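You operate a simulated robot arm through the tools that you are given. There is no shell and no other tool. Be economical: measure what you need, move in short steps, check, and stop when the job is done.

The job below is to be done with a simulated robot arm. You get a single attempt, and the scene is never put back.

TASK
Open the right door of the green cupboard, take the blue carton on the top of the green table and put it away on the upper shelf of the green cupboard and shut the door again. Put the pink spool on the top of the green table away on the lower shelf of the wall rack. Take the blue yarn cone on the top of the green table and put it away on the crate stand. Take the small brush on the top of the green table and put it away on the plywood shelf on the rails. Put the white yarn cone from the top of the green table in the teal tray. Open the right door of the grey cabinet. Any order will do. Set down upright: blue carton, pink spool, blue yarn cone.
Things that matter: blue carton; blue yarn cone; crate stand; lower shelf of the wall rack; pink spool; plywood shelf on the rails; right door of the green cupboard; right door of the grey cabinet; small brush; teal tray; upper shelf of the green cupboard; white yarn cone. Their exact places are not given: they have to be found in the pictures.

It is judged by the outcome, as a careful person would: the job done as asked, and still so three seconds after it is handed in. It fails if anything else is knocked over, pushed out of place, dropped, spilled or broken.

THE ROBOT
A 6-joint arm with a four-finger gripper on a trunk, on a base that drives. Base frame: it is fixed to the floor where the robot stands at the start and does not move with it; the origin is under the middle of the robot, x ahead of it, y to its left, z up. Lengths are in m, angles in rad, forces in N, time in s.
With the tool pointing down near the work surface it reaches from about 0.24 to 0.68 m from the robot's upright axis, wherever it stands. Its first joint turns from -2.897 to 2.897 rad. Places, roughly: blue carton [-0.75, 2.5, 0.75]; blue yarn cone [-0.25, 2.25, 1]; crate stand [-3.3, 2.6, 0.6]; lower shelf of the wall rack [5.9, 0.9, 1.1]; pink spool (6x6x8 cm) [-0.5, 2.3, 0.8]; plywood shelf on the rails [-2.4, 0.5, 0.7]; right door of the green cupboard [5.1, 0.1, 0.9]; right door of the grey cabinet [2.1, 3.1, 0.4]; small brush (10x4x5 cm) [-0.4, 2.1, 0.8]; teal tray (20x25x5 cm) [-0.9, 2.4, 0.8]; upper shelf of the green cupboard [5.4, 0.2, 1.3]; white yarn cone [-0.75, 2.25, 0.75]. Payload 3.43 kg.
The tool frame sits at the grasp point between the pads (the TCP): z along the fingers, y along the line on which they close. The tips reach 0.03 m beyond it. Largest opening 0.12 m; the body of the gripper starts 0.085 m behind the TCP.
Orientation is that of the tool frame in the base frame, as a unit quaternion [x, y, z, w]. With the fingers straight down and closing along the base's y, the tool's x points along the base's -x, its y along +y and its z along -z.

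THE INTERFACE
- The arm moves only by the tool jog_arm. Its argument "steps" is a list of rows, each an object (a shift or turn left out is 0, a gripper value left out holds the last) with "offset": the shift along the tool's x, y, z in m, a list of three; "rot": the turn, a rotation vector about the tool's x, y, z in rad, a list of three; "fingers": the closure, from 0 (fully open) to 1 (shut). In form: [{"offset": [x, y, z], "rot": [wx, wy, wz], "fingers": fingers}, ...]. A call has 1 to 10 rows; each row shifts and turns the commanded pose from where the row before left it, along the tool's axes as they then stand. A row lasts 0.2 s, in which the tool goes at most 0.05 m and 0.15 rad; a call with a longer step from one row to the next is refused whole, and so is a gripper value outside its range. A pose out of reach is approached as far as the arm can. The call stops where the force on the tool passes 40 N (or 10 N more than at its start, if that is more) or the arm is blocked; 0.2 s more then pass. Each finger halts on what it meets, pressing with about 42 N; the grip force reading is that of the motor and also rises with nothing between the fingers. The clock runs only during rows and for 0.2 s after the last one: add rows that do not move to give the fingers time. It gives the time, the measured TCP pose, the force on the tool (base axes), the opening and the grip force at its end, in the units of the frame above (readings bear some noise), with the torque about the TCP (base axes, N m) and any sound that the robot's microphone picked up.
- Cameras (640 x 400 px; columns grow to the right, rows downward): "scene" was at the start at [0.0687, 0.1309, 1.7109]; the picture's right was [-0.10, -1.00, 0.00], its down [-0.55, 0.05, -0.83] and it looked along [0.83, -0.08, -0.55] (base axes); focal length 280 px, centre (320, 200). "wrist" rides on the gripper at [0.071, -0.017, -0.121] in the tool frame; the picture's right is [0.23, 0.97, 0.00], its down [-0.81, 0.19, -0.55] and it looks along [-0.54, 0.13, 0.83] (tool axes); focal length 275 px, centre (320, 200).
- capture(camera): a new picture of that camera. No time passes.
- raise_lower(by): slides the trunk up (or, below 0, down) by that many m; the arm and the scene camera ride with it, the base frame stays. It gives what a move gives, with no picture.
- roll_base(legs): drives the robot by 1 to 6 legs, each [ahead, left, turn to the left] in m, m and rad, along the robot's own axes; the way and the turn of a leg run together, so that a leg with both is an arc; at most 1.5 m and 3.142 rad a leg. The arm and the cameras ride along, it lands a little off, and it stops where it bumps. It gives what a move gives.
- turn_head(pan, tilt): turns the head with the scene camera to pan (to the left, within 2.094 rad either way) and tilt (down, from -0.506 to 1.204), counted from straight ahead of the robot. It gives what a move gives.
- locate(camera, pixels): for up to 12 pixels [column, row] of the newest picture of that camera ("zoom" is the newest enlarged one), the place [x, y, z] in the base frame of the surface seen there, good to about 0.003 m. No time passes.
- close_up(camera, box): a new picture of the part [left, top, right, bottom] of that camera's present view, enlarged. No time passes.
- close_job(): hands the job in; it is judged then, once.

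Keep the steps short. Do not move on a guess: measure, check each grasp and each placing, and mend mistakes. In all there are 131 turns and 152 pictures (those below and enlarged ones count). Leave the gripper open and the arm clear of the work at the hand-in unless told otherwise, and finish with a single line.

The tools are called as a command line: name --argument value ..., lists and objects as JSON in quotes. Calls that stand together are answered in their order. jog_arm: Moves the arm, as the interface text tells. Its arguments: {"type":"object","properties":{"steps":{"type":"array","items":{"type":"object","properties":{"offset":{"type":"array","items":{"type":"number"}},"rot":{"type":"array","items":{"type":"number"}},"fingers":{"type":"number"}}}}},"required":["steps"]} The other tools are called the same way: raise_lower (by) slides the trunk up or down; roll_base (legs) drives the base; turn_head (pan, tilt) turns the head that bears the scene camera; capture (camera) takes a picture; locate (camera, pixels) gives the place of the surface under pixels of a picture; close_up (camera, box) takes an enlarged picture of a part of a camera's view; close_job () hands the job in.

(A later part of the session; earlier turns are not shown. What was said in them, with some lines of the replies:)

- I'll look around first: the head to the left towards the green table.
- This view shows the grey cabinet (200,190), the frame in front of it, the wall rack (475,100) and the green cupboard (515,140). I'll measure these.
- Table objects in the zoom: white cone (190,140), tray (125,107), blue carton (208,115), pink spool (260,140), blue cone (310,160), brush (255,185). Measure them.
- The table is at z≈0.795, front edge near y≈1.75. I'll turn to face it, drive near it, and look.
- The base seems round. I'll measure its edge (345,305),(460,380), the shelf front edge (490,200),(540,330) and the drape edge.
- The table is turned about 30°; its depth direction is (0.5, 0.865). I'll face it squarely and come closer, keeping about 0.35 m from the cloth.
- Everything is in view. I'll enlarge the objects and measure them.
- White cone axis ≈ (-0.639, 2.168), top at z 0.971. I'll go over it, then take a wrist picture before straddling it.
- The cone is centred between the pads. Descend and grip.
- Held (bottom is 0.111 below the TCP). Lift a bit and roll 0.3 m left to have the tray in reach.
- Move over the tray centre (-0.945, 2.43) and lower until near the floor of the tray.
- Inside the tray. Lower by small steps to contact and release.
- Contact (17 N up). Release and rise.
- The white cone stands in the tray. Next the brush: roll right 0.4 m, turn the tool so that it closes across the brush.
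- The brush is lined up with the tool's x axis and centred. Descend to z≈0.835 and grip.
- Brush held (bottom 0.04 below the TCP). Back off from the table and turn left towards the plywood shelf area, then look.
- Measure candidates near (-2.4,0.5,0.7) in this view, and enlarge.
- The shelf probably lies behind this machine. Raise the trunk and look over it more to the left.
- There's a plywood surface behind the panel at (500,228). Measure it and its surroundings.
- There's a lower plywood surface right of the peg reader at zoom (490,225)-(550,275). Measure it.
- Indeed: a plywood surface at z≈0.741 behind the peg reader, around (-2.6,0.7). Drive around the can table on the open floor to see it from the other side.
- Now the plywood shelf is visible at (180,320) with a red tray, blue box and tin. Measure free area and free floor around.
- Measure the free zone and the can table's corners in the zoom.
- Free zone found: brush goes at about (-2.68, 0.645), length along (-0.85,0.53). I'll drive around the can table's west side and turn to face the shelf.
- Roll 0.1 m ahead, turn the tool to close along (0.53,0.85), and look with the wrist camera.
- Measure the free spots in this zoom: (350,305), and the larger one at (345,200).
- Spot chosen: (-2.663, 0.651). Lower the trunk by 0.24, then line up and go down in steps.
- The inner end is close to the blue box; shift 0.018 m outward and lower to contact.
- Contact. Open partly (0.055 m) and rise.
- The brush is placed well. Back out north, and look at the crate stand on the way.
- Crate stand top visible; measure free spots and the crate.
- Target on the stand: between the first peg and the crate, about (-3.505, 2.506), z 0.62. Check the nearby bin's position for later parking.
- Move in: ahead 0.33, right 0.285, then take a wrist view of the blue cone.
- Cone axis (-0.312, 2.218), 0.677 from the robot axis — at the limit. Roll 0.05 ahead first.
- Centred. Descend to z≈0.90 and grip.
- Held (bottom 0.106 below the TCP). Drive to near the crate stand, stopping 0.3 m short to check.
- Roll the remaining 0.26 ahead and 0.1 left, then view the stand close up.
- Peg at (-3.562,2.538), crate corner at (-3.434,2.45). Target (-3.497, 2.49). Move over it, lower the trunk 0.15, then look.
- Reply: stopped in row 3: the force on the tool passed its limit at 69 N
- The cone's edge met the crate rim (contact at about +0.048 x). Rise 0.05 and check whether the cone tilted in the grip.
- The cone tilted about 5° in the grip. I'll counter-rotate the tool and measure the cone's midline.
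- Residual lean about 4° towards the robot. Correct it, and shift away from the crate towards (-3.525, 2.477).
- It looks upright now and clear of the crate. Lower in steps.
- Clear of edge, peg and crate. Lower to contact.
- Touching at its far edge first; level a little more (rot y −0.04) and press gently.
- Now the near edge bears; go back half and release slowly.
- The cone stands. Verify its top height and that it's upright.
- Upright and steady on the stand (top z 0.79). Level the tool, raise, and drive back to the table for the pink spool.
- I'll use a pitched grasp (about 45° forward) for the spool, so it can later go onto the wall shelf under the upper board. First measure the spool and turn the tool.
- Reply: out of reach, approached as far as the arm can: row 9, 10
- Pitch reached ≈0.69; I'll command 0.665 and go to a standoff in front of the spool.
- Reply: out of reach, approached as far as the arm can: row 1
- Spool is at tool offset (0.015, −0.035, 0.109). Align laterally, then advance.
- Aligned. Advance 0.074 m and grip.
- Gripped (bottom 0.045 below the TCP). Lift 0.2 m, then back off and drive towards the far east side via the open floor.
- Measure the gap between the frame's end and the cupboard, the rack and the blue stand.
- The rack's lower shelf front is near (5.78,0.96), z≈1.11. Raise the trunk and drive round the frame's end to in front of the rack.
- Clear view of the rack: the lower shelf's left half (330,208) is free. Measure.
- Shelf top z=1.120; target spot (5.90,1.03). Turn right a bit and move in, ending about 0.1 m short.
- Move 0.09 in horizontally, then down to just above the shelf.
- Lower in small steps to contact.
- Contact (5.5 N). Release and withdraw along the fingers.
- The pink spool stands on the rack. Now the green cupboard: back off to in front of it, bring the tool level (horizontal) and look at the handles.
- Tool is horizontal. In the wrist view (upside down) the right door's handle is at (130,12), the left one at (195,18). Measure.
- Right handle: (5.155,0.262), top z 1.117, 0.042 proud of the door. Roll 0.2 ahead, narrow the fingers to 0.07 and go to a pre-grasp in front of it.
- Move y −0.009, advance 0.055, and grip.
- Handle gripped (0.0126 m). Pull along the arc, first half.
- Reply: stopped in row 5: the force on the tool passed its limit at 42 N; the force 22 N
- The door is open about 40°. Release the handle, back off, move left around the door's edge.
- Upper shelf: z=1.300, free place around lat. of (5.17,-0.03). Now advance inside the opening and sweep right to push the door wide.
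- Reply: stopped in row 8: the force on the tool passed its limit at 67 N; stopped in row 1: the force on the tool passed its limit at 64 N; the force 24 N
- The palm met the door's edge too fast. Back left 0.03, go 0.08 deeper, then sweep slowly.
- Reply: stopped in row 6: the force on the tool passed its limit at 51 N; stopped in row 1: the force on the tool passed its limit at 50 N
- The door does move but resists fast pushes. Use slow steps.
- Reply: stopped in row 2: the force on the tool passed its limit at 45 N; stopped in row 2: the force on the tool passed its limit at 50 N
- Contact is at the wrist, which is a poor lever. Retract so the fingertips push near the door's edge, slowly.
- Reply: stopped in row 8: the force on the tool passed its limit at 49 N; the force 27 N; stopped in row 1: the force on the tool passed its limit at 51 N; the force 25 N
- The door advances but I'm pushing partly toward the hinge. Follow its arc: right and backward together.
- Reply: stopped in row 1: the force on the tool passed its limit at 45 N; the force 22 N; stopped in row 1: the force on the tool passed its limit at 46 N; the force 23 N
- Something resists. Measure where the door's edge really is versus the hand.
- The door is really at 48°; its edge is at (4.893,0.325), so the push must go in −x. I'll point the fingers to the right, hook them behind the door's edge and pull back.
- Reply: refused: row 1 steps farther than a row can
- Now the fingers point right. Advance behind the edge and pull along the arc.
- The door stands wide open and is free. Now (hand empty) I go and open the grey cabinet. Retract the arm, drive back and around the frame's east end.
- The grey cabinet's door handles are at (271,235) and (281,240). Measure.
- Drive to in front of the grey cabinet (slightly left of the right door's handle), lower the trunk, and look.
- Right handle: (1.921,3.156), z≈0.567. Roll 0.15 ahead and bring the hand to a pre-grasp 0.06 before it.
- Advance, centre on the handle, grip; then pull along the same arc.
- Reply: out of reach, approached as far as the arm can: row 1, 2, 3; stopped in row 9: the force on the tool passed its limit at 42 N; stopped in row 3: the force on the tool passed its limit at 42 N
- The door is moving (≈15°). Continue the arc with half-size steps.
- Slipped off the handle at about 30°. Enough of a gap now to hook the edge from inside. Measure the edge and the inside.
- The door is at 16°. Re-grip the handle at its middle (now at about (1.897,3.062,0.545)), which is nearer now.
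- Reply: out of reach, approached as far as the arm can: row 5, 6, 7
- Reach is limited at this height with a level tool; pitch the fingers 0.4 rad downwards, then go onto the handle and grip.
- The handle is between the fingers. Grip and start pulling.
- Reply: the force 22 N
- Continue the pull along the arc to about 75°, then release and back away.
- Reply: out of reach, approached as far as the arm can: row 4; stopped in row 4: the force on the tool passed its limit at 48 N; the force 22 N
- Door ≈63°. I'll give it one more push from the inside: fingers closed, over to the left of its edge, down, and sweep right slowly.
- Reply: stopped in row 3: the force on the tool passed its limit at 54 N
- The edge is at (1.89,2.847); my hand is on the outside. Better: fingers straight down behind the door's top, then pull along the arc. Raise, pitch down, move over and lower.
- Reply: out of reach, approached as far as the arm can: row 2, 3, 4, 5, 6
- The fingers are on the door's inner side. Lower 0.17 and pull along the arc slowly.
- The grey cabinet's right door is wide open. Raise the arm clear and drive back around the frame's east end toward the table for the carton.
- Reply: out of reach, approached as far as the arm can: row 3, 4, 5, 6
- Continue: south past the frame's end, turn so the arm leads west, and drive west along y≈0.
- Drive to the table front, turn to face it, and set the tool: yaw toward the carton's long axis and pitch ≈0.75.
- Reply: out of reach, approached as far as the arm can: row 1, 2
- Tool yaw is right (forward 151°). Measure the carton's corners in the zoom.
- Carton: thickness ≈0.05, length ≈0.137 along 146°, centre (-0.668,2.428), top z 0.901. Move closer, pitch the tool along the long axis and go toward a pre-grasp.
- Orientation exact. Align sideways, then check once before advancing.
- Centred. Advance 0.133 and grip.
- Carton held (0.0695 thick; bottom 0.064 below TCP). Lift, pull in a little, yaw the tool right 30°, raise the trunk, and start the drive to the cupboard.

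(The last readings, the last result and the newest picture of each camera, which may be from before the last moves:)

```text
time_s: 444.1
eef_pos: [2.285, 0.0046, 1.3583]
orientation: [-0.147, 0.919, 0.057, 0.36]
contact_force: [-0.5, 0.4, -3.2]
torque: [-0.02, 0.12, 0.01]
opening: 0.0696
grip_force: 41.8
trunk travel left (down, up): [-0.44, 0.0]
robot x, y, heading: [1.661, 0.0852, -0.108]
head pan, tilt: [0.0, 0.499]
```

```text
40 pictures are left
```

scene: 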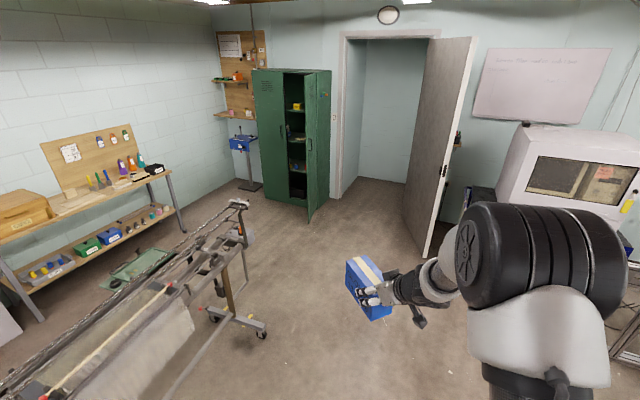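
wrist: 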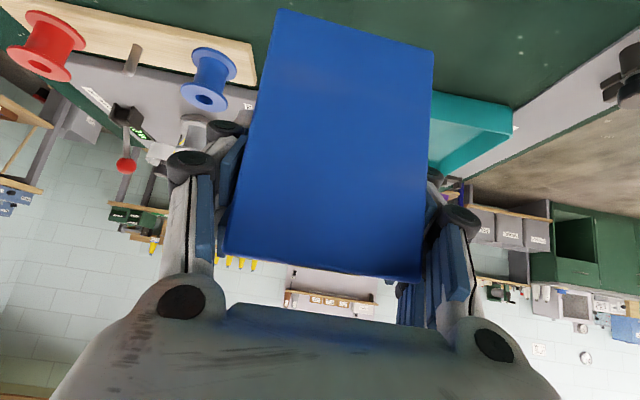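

Good. Continue: past the frame's end, then to (4.1,0.8), turn toward the cupboard, raise the hand slightly, and look.

roll_base --legs '[[1.016, 0.093, 0], [1.016, 0.093, 0], [0.302, 0.78, 0], [0, 0, -0.78]]'

jog_arm --steps '[{"offset": [-0.034, 0, -0.0365]}, {}]'

turn_head --pan 0.25 --tilt 0.45

capture --camera "scene"

```text
time_s: 460.0
eef_pos: [4.4203, 0.329, 1.3584]
orientation: [0.211, 0.907, -0.083, 0.355]
contact_force: [-0.5, 1.5, -3.4]
torque: [0.05, 0.09, 0.04]
opening: 0.0696
grip_force: 41.8
trunk travel left (down, up): [-0.44, 0.0]
robot x, y, heading: [4.0291, 0.8289, -0.879]
head pan, tilt: [0.0, 0.499]
```

```text
time_s: 460.6
eef_pos: [4.4221, 0.3261, 1.4093]
orientation: [0.212, 0.907, -0.082, 0.355]
contact_force: [0.9, -0.9, -3.9]
torque: [0.05, 0.08, 0.02]
opening: 0.0699
grip_force: 41.9
trunk travel left (down, up): [-0.44, 0.0]
robot x, y, heading: [4.0295, 0.8268, -0.877]
head pan, tilt: [0.0, 0.499]
```

```text
time_s: 461.4
eef_pos: [4.4213, 0.3274, 1.4097]
orientation: [0.211, 0.907, -0.084, 0.356]
contact_force: [0.5, 0.6, -2.9]
torque: [0.06, 0.06, 0.01]
opening: 0.0697
grip_force: 42.4
trunk travel left (down, up): [-0.44, 0.0]
robot x, y, heading: [4.0276, 0.8256, -0.884]
head pan, tilt: [0.25, 0.45]
```

```text
39 pictures are left
```

scene: 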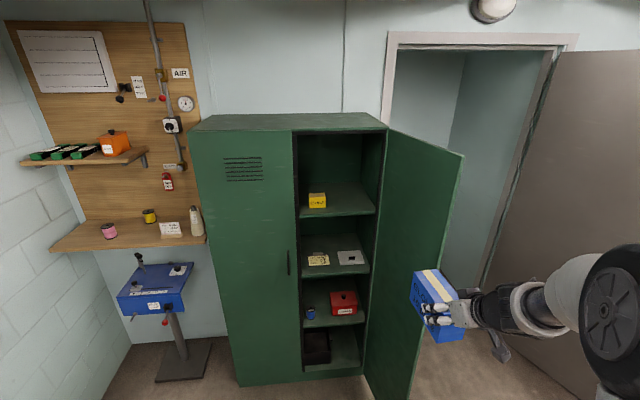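

Measure shelf, chalk box, ceiling and door edge.

locate --camera "scene" --pixels '[[345, 198], [350, 213], [365, 200], [318, 200], [326, 205], [340, 188], [345, 140], [455, 200], [391, 200], [382, 140], [430, 320], [335, 205]]'

close_up --camera "scene" --box '[280, 120, 400, 230]'

```text
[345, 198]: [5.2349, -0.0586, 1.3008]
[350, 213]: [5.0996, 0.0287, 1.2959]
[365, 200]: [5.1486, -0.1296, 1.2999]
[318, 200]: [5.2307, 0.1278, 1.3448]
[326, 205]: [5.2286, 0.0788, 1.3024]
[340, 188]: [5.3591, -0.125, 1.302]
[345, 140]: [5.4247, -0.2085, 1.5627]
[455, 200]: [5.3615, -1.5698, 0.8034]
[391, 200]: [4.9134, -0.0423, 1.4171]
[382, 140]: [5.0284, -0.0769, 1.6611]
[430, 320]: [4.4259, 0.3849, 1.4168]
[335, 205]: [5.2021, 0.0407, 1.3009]
```

```text
3.64 times, centred on (340, 175) of scene
```

zoom: 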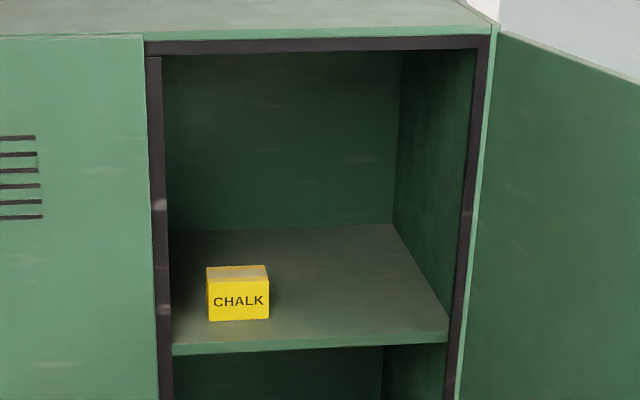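

Door at ~99°, free space lat. 2.51–2.72 on the shelf. Align and drive in along the cupboard's depth, leaving ~0.2 m.

roll_base --legs '[[-0.033, 0.089, 0], [0.563, 0.206, 0]]'

capture --camera "wrist"

capture --camera "scene"

```text
time_s: 465.6
eef_pos: [5.0077, 0.1076, 1.4088]
orientation: [0.204, 0.908, -0.081, 0.356]
contact_force: [-0.1, -0.5, -2.2]
torque: [0.05, 0.1, 0.0]
opening: 0.0698
grip_force: 42.0
trunk travel left (down, up): [-0.44, 0.0]
robot x, y, heading: [4.6058, 0.5998, -0.867]
head pan, tilt: [0.25, 0.45]
```

```text
37 pictures are left
```

wrist: 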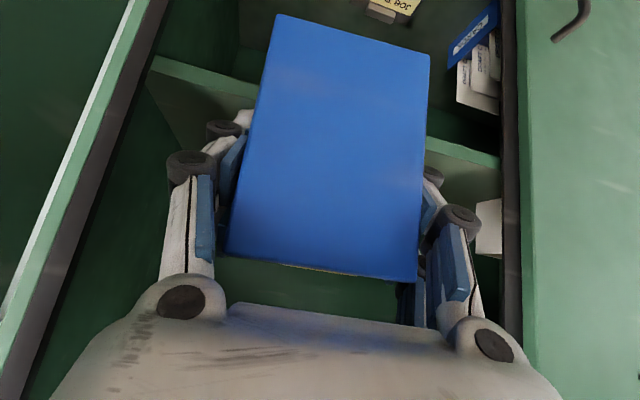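

```text
36 pictures are left
```

scene: 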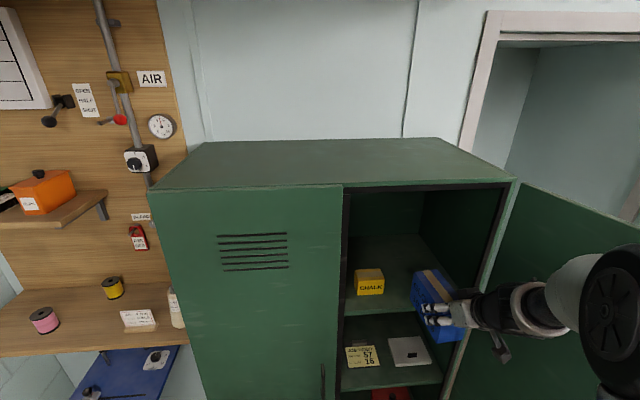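

Positions check: move the base the remaining (0.156,−0.124), then lower to just above the shelf.

roll_base --legs '[[0.195, 0.038, 0]]'

jog_arm --steps '[{"offset": [0.0122, 0, 0.0132]}, {"offset": [0.0122, 0, 0.0132]}, {}]'

capture --camera "wrist"

close_up --camera "scene" --box '[320, 180, 520, 340]'

```text
time_s: 467.1
eef_pos: [5.1601, -0.0133, 1.41]
orientation: [0.204, 0.909, -0.079, 0.355]
contact_force: [-0.2, -0.1, -2.7]
torque: [0.1, 0.1, 0.02]
opening: 0.0697
grip_force: 42.3
trunk travel left (down, up): [-0.44, 0.0]
robot x, y, heading: [4.7581, 0.4812, -0.869]
head pan, tilt: [0.25, 0.45]
```

```text
time_s: 467.9
eef_pos: [5.1593, -0.0133, 1.3733]
orientation: [0.204, 0.909, -0.081, 0.355]
contact_force: [-1.3, 1.0, -3.0]
torque: [0.09, 0.09, -0.03]
opening: 0.0695
grip_force: 41.4
trunk travel left (down, up): [-0.44, 0.0]
robot x, y, heading: [4.7604, 0.4814, -0.867]
head pan, tilt: [0.25, 0.45]
```

```text
35 pictures are left
```

wrist: 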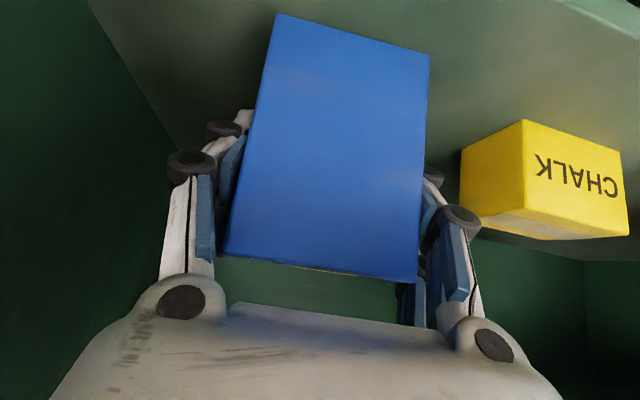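

```text
2.50 times, centred on (420, 260) of scene
```

zoom: 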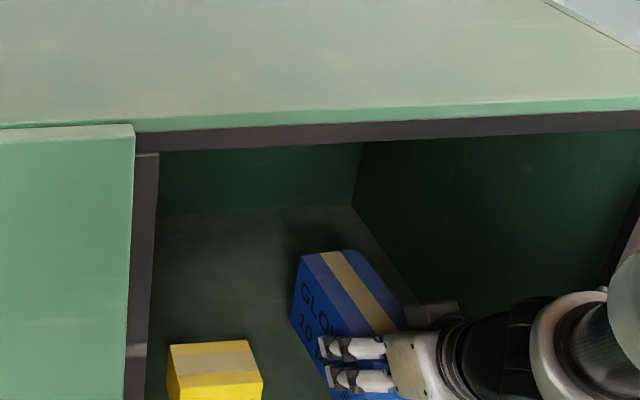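

Well placed between the chalk box and the wall. Lower to contact.

jog_arm --steps '[{"offset": [0.0027, 0, 0.0029]}, {"offset": [0.002, 0, 0.0022]}, {"offset": [0.0014, 0, 0.0015]}, {}]'

```text
time_s: 468.9
eef_pos: [5.1599, -0.013, 1.3657]
orientation: [0.206, 0.908, -0.081, 0.355]
contact_force: [-0.5, 0.6, -2.7]
torque: [0.04, 0.06, -0.03]
opening: 0.0697
grip_force: 41.8
trunk travel left (down, up): [-0.44, 0.0]
robot x, y, heading: [4.7574, 0.4819, -0.868]
head pan, tilt: [0.25, 0.45]
```

jog_arm --steps '[{"offset": [0.0014, 0, 0.0015]}, {"offset": [0.0014, 0, 0.0015]}, {}]'

```text
time_s: 469.8
eef_pos: [5.1604, -0.0133, 1.3614]
orientation: [0.205, 0.908, -0.081, 0.355]
contact_force: [-0.2, 0.6, -2.9]
torque: [0.04, 0.1, 0.0]
opening: 0.0699
grip_force: 42.0
trunk travel left (down, up): [-0.44, 0.0]
robot x, y, heading: [4.7605, 0.4858, -0.869]
head pan, tilt: [0.25, 0.45]
```

jog_arm --steps '[{"offset": [0.0011, 0, 0.0012]}, {"offset": [0.0011, 0, 0.0012]}, {}]'

jog_arm --steps '[{"fingers": 0.3}, {"fingers": 0.17}, {}, {}, {}, {"offset": [-0.003, 0, -0.035]}, {"offset": [0, 0, -0.045]}, {"offset": [0, 0, -0.045]}, {"offset": [0, 0, -0.045]}]'

capture --camera "wrist"

```text
time_s: 470.6
eef_pos: [5.1611, -0.0127, 1.3609]
orientation: [0.206, 0.907, -0.082, 0.358]
contact_force: [1.7, -3.6, 15.5]
torque: [0.59, 0.15, -0.02]
opening: 0.0697
grip_force: 42.0
trunk travel left (down, up): [-0.44, 0.0]
robot x, y, heading: [4.7581, 0.4822, -0.869]
head pan, tilt: [0.25, 0.45]
```

```text
time_s: 472.6
eef_pos: [5.0533, 0.0425, 1.4833]
orientation: [0.206, 0.908, -0.082, 0.356]
contact_force: [-0.2, 0.6, -0.6]
torque: [-0.02, -0.02, 0.01]
opening: 0.0995
grip_force: 0.4
trunk travel left (down, up): [-0.44, 0.0]
robot x, y, heading: [4.7564, 0.4827, -0.868]
head pan, tilt: [0.25, 0.45]
```

```text
33 pictures are left
```

wrist: 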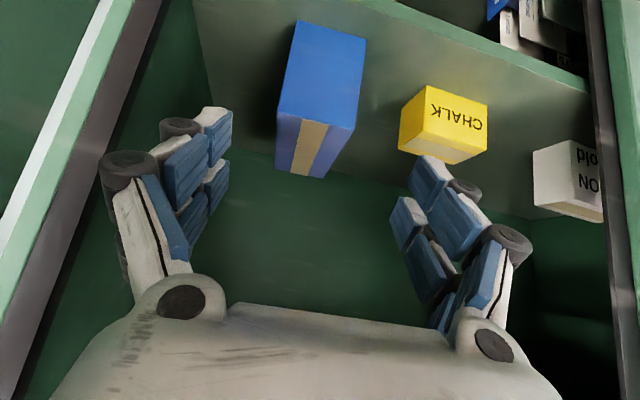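

The carton stands on the upper shelf. Now shut the door: back out, turn the base, and bring the hand round to the door's outer (south) side.

jog_arm --steps '[{"fingers": 1}, {"offset": [0, 0, -0.02]}, {}, {}, {}]'

roll_base --legs '[[-0.585, -0.203, 0], [0, 0, 0.9], [-0.2915, -0.041, 0], [-0.028, -0.88, 0]]'

turn_head --pan 0.1 --tilt 0.5

capture --camera "scene"

```text
time_s: 473.8
eef_pos: [5.0427, 0.0453, 1.4967]
orientation: [0.204, 0.908, -0.079, 0.357]
contact_force: [-0.1, 0.0, 0.2]
torque: [0.02, 0.02, 0.0]
opening: 0.0079
grip_force: 3.0
trunk travel left (down, up): [-0.44, 0.0]
robot x, y, heading: [4.7641, 0.4802, -0.87]
head pan, tilt: [0.25, 0.45]
```

```text
time_s: 485.4
eef_pos: [4.4457, -0.2031, 1.4979]
orientation: [-0.204, 0.909, 0.08, 0.356]
contact_force: [0.1, -0.9, 0.1]
torque: [0.0, -0.02, 0.0]
opening: 0.0
grip_force: 33.8
trunk travel left (down, up): [-0.44, 0.0]
robot x, y, heading: [3.9265, -0.1463, 0.016]
head pan, tilt: [0.25, 0.45]
```

```text
time_s: 486.1
eef_pos: [4.4455, -0.2023, 1.4976]
orientation: [-0.203, 0.908, 0.081, 0.356]
contact_force: [0.7, -0.4, 0.0]
torque: [0.01, 0.0, -0.01]
opening: 0.0001
grip_force: 33.3
trunk travel left (down, up): [-0.44, 0.0]
robot x, y, heading: [3.9285, -0.1419, 0.016]
head pan, tilt: [0.099, 0.499]
```

```text
32 pictures are left
```

scene: 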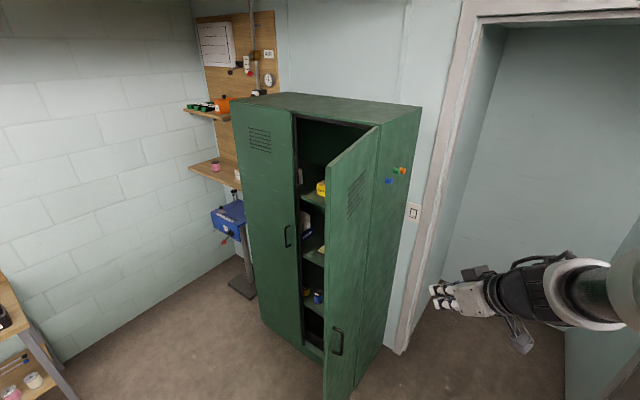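

The hand is south of the door. Sweep it closed with base moves along the arc.

roll_base --legs '[[0.215, 0.067, 0], [0.09, 0.249, 0], [0.15, 0.128, 0], [0.15, 0.018, 0], [0.09, -0.05, 0]]'

capture --camera "scene"

```text
time_s: 492.1
eef_pos: [5.1291, 0.205, 1.4974]
orientation: [-0.197, 0.91, 0.077, 0.357]
contact_force: [0.4, -0.7, -0.5]
torque: [0.01, 0.02, -0.01]
opening: 0.0
grip_force: 33.3
trunk travel left (down, up): [-0.44, 0.0]
robot x, y, heading: [4.6114, 0.2725, 0.008]
head pan, tilt: [0.099, 0.499]
```

```text
31 pictures are left
```

scene: 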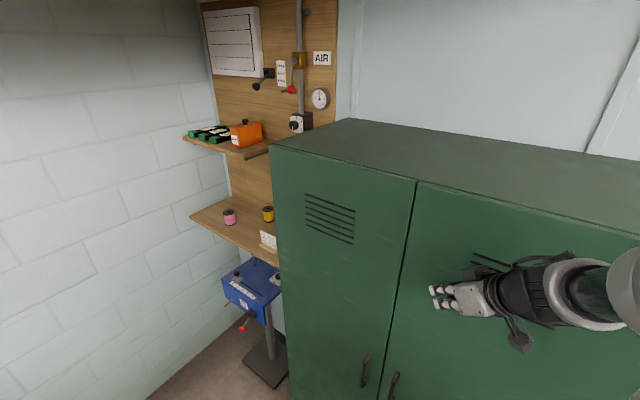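

It looks shut. Press gently along the door's normal to make sure, and compare both door faces.

jog_arm --steps '[{"offset": [-0.0042, -0.0082, 0.0039]}, {"offset": [-0.0042, -0.0082, 0.0039]}, {"offset": [-0.0042, -0.0082, 0.0039]}, {"offset": [-0.0042, -0.0082, 0.0039]}, {}]'

locate --camera "scene" --pixels '[[385, 230], [400, 230], [425, 230], [450, 220], [330, 230], [430, 330], [370, 330], [600, 330]]'

```text
time_s: 492.8
eef_pos: [5.1369, 0.2023, 1.4961]
orientation: [-0.204, 0.909, 0.085, 0.353]
contact_force: [-24.0, 11.5, 8.8]
torque: [0.06, -0.24, 0.48]
opening: 0.0
grip_force: 33.4
trunk travel left (down, up): [-0.44, 0.0]
robot x, y, heading: [4.6145, 0.2727, 0.001]
head pan, tilt: [0.099, 0.499]
stopped in row 3: the force on the tool passed its limit at 46 N (the readings are from after the stop); the commanded pose is now the measured one
```

```text
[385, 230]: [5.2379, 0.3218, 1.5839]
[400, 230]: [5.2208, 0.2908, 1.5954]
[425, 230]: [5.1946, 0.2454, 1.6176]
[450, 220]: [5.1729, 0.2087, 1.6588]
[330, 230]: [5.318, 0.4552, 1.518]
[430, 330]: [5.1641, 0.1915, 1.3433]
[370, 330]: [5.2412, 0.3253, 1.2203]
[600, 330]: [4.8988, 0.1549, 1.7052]
```

Both doors are flush (depth 4.347/4.348): shut. Back off, open the gripper, and take a last look.

jog_arm --steps '[{"offset": [0.0168, 0.0328, -0.0156]}, {"offset": [0.0168, 0.0328, -0.0156]}, {"fingers": 0}, {}, {}]'

roll_base --legs '[[-0.5, 0.1, 0]]'

turn_head --pan -0.1 --tilt 0.5

capture --camera "scene"

```text
time_s: 494.0
eef_pos: [5.0738, 0.2373, 1.4945]
orientation: [-0.201, 0.91, 0.083, 0.352]
contact_force: [0.8, 0.5, -0.4]
torque: [0.01, 0.01, 0.01]
opening: 0.058
grip_force: 0.0
trunk travel left (down, up): [-0.44, 0.0]
robot x, y, heading: [4.6131, 0.2674, 0.004]
head pan, tilt: [0.099, 0.499]
```

```text
time_s: 497.0
eef_pos: [4.5723, 0.3369, 1.4954]
orientation: [-0.205, 0.91, 0.084, 0.351]
contact_force: [0.1, -0.5, 0.2]
torque: [0.0, -0.02, 0.0]
opening: 0.1199
grip_force: 0.0
trunk travel left (down, up): [-0.44, 0.0]
robot x, y, heading: [4.1138, 0.366, 0.01]
head pan, tilt: [0.099, 0.499]
```

```text
time_s: 497.8
eef_pos: [4.5727, 0.339, 1.4958]
orientation: [-0.205, 0.91, 0.084, 0.352]
contact_force: [-0.1, 1.0, -0.5]
torque: [-0.02, 0.02, 0.02]
opening: 0.1202
grip_force: 0.0
trunk travel left (down, up): [-0.44, 0.0]
robot x, y, heading: [4.1146, 0.3653, 0.011]
head pan, tilt: [-0.099, 0.499]
```

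```text
30 pictures are left
```

scene: 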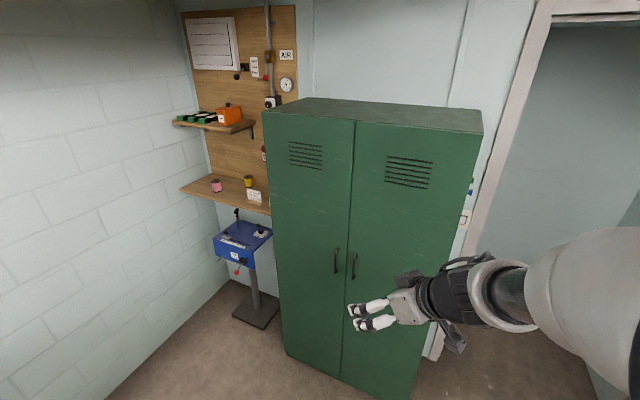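

The cupboard is shut, the pink spool stands on the rack, the gripper is open and the arm is clear. Handing in.

close_job

```text
The job is handed in.
```

All six tasks are done and the job is handed in: the carton is on the cupboard's upper shelf with the door shut, the pink spool, blue cone, brush and white cone are in their places, and the grey cabinet's right door is open.
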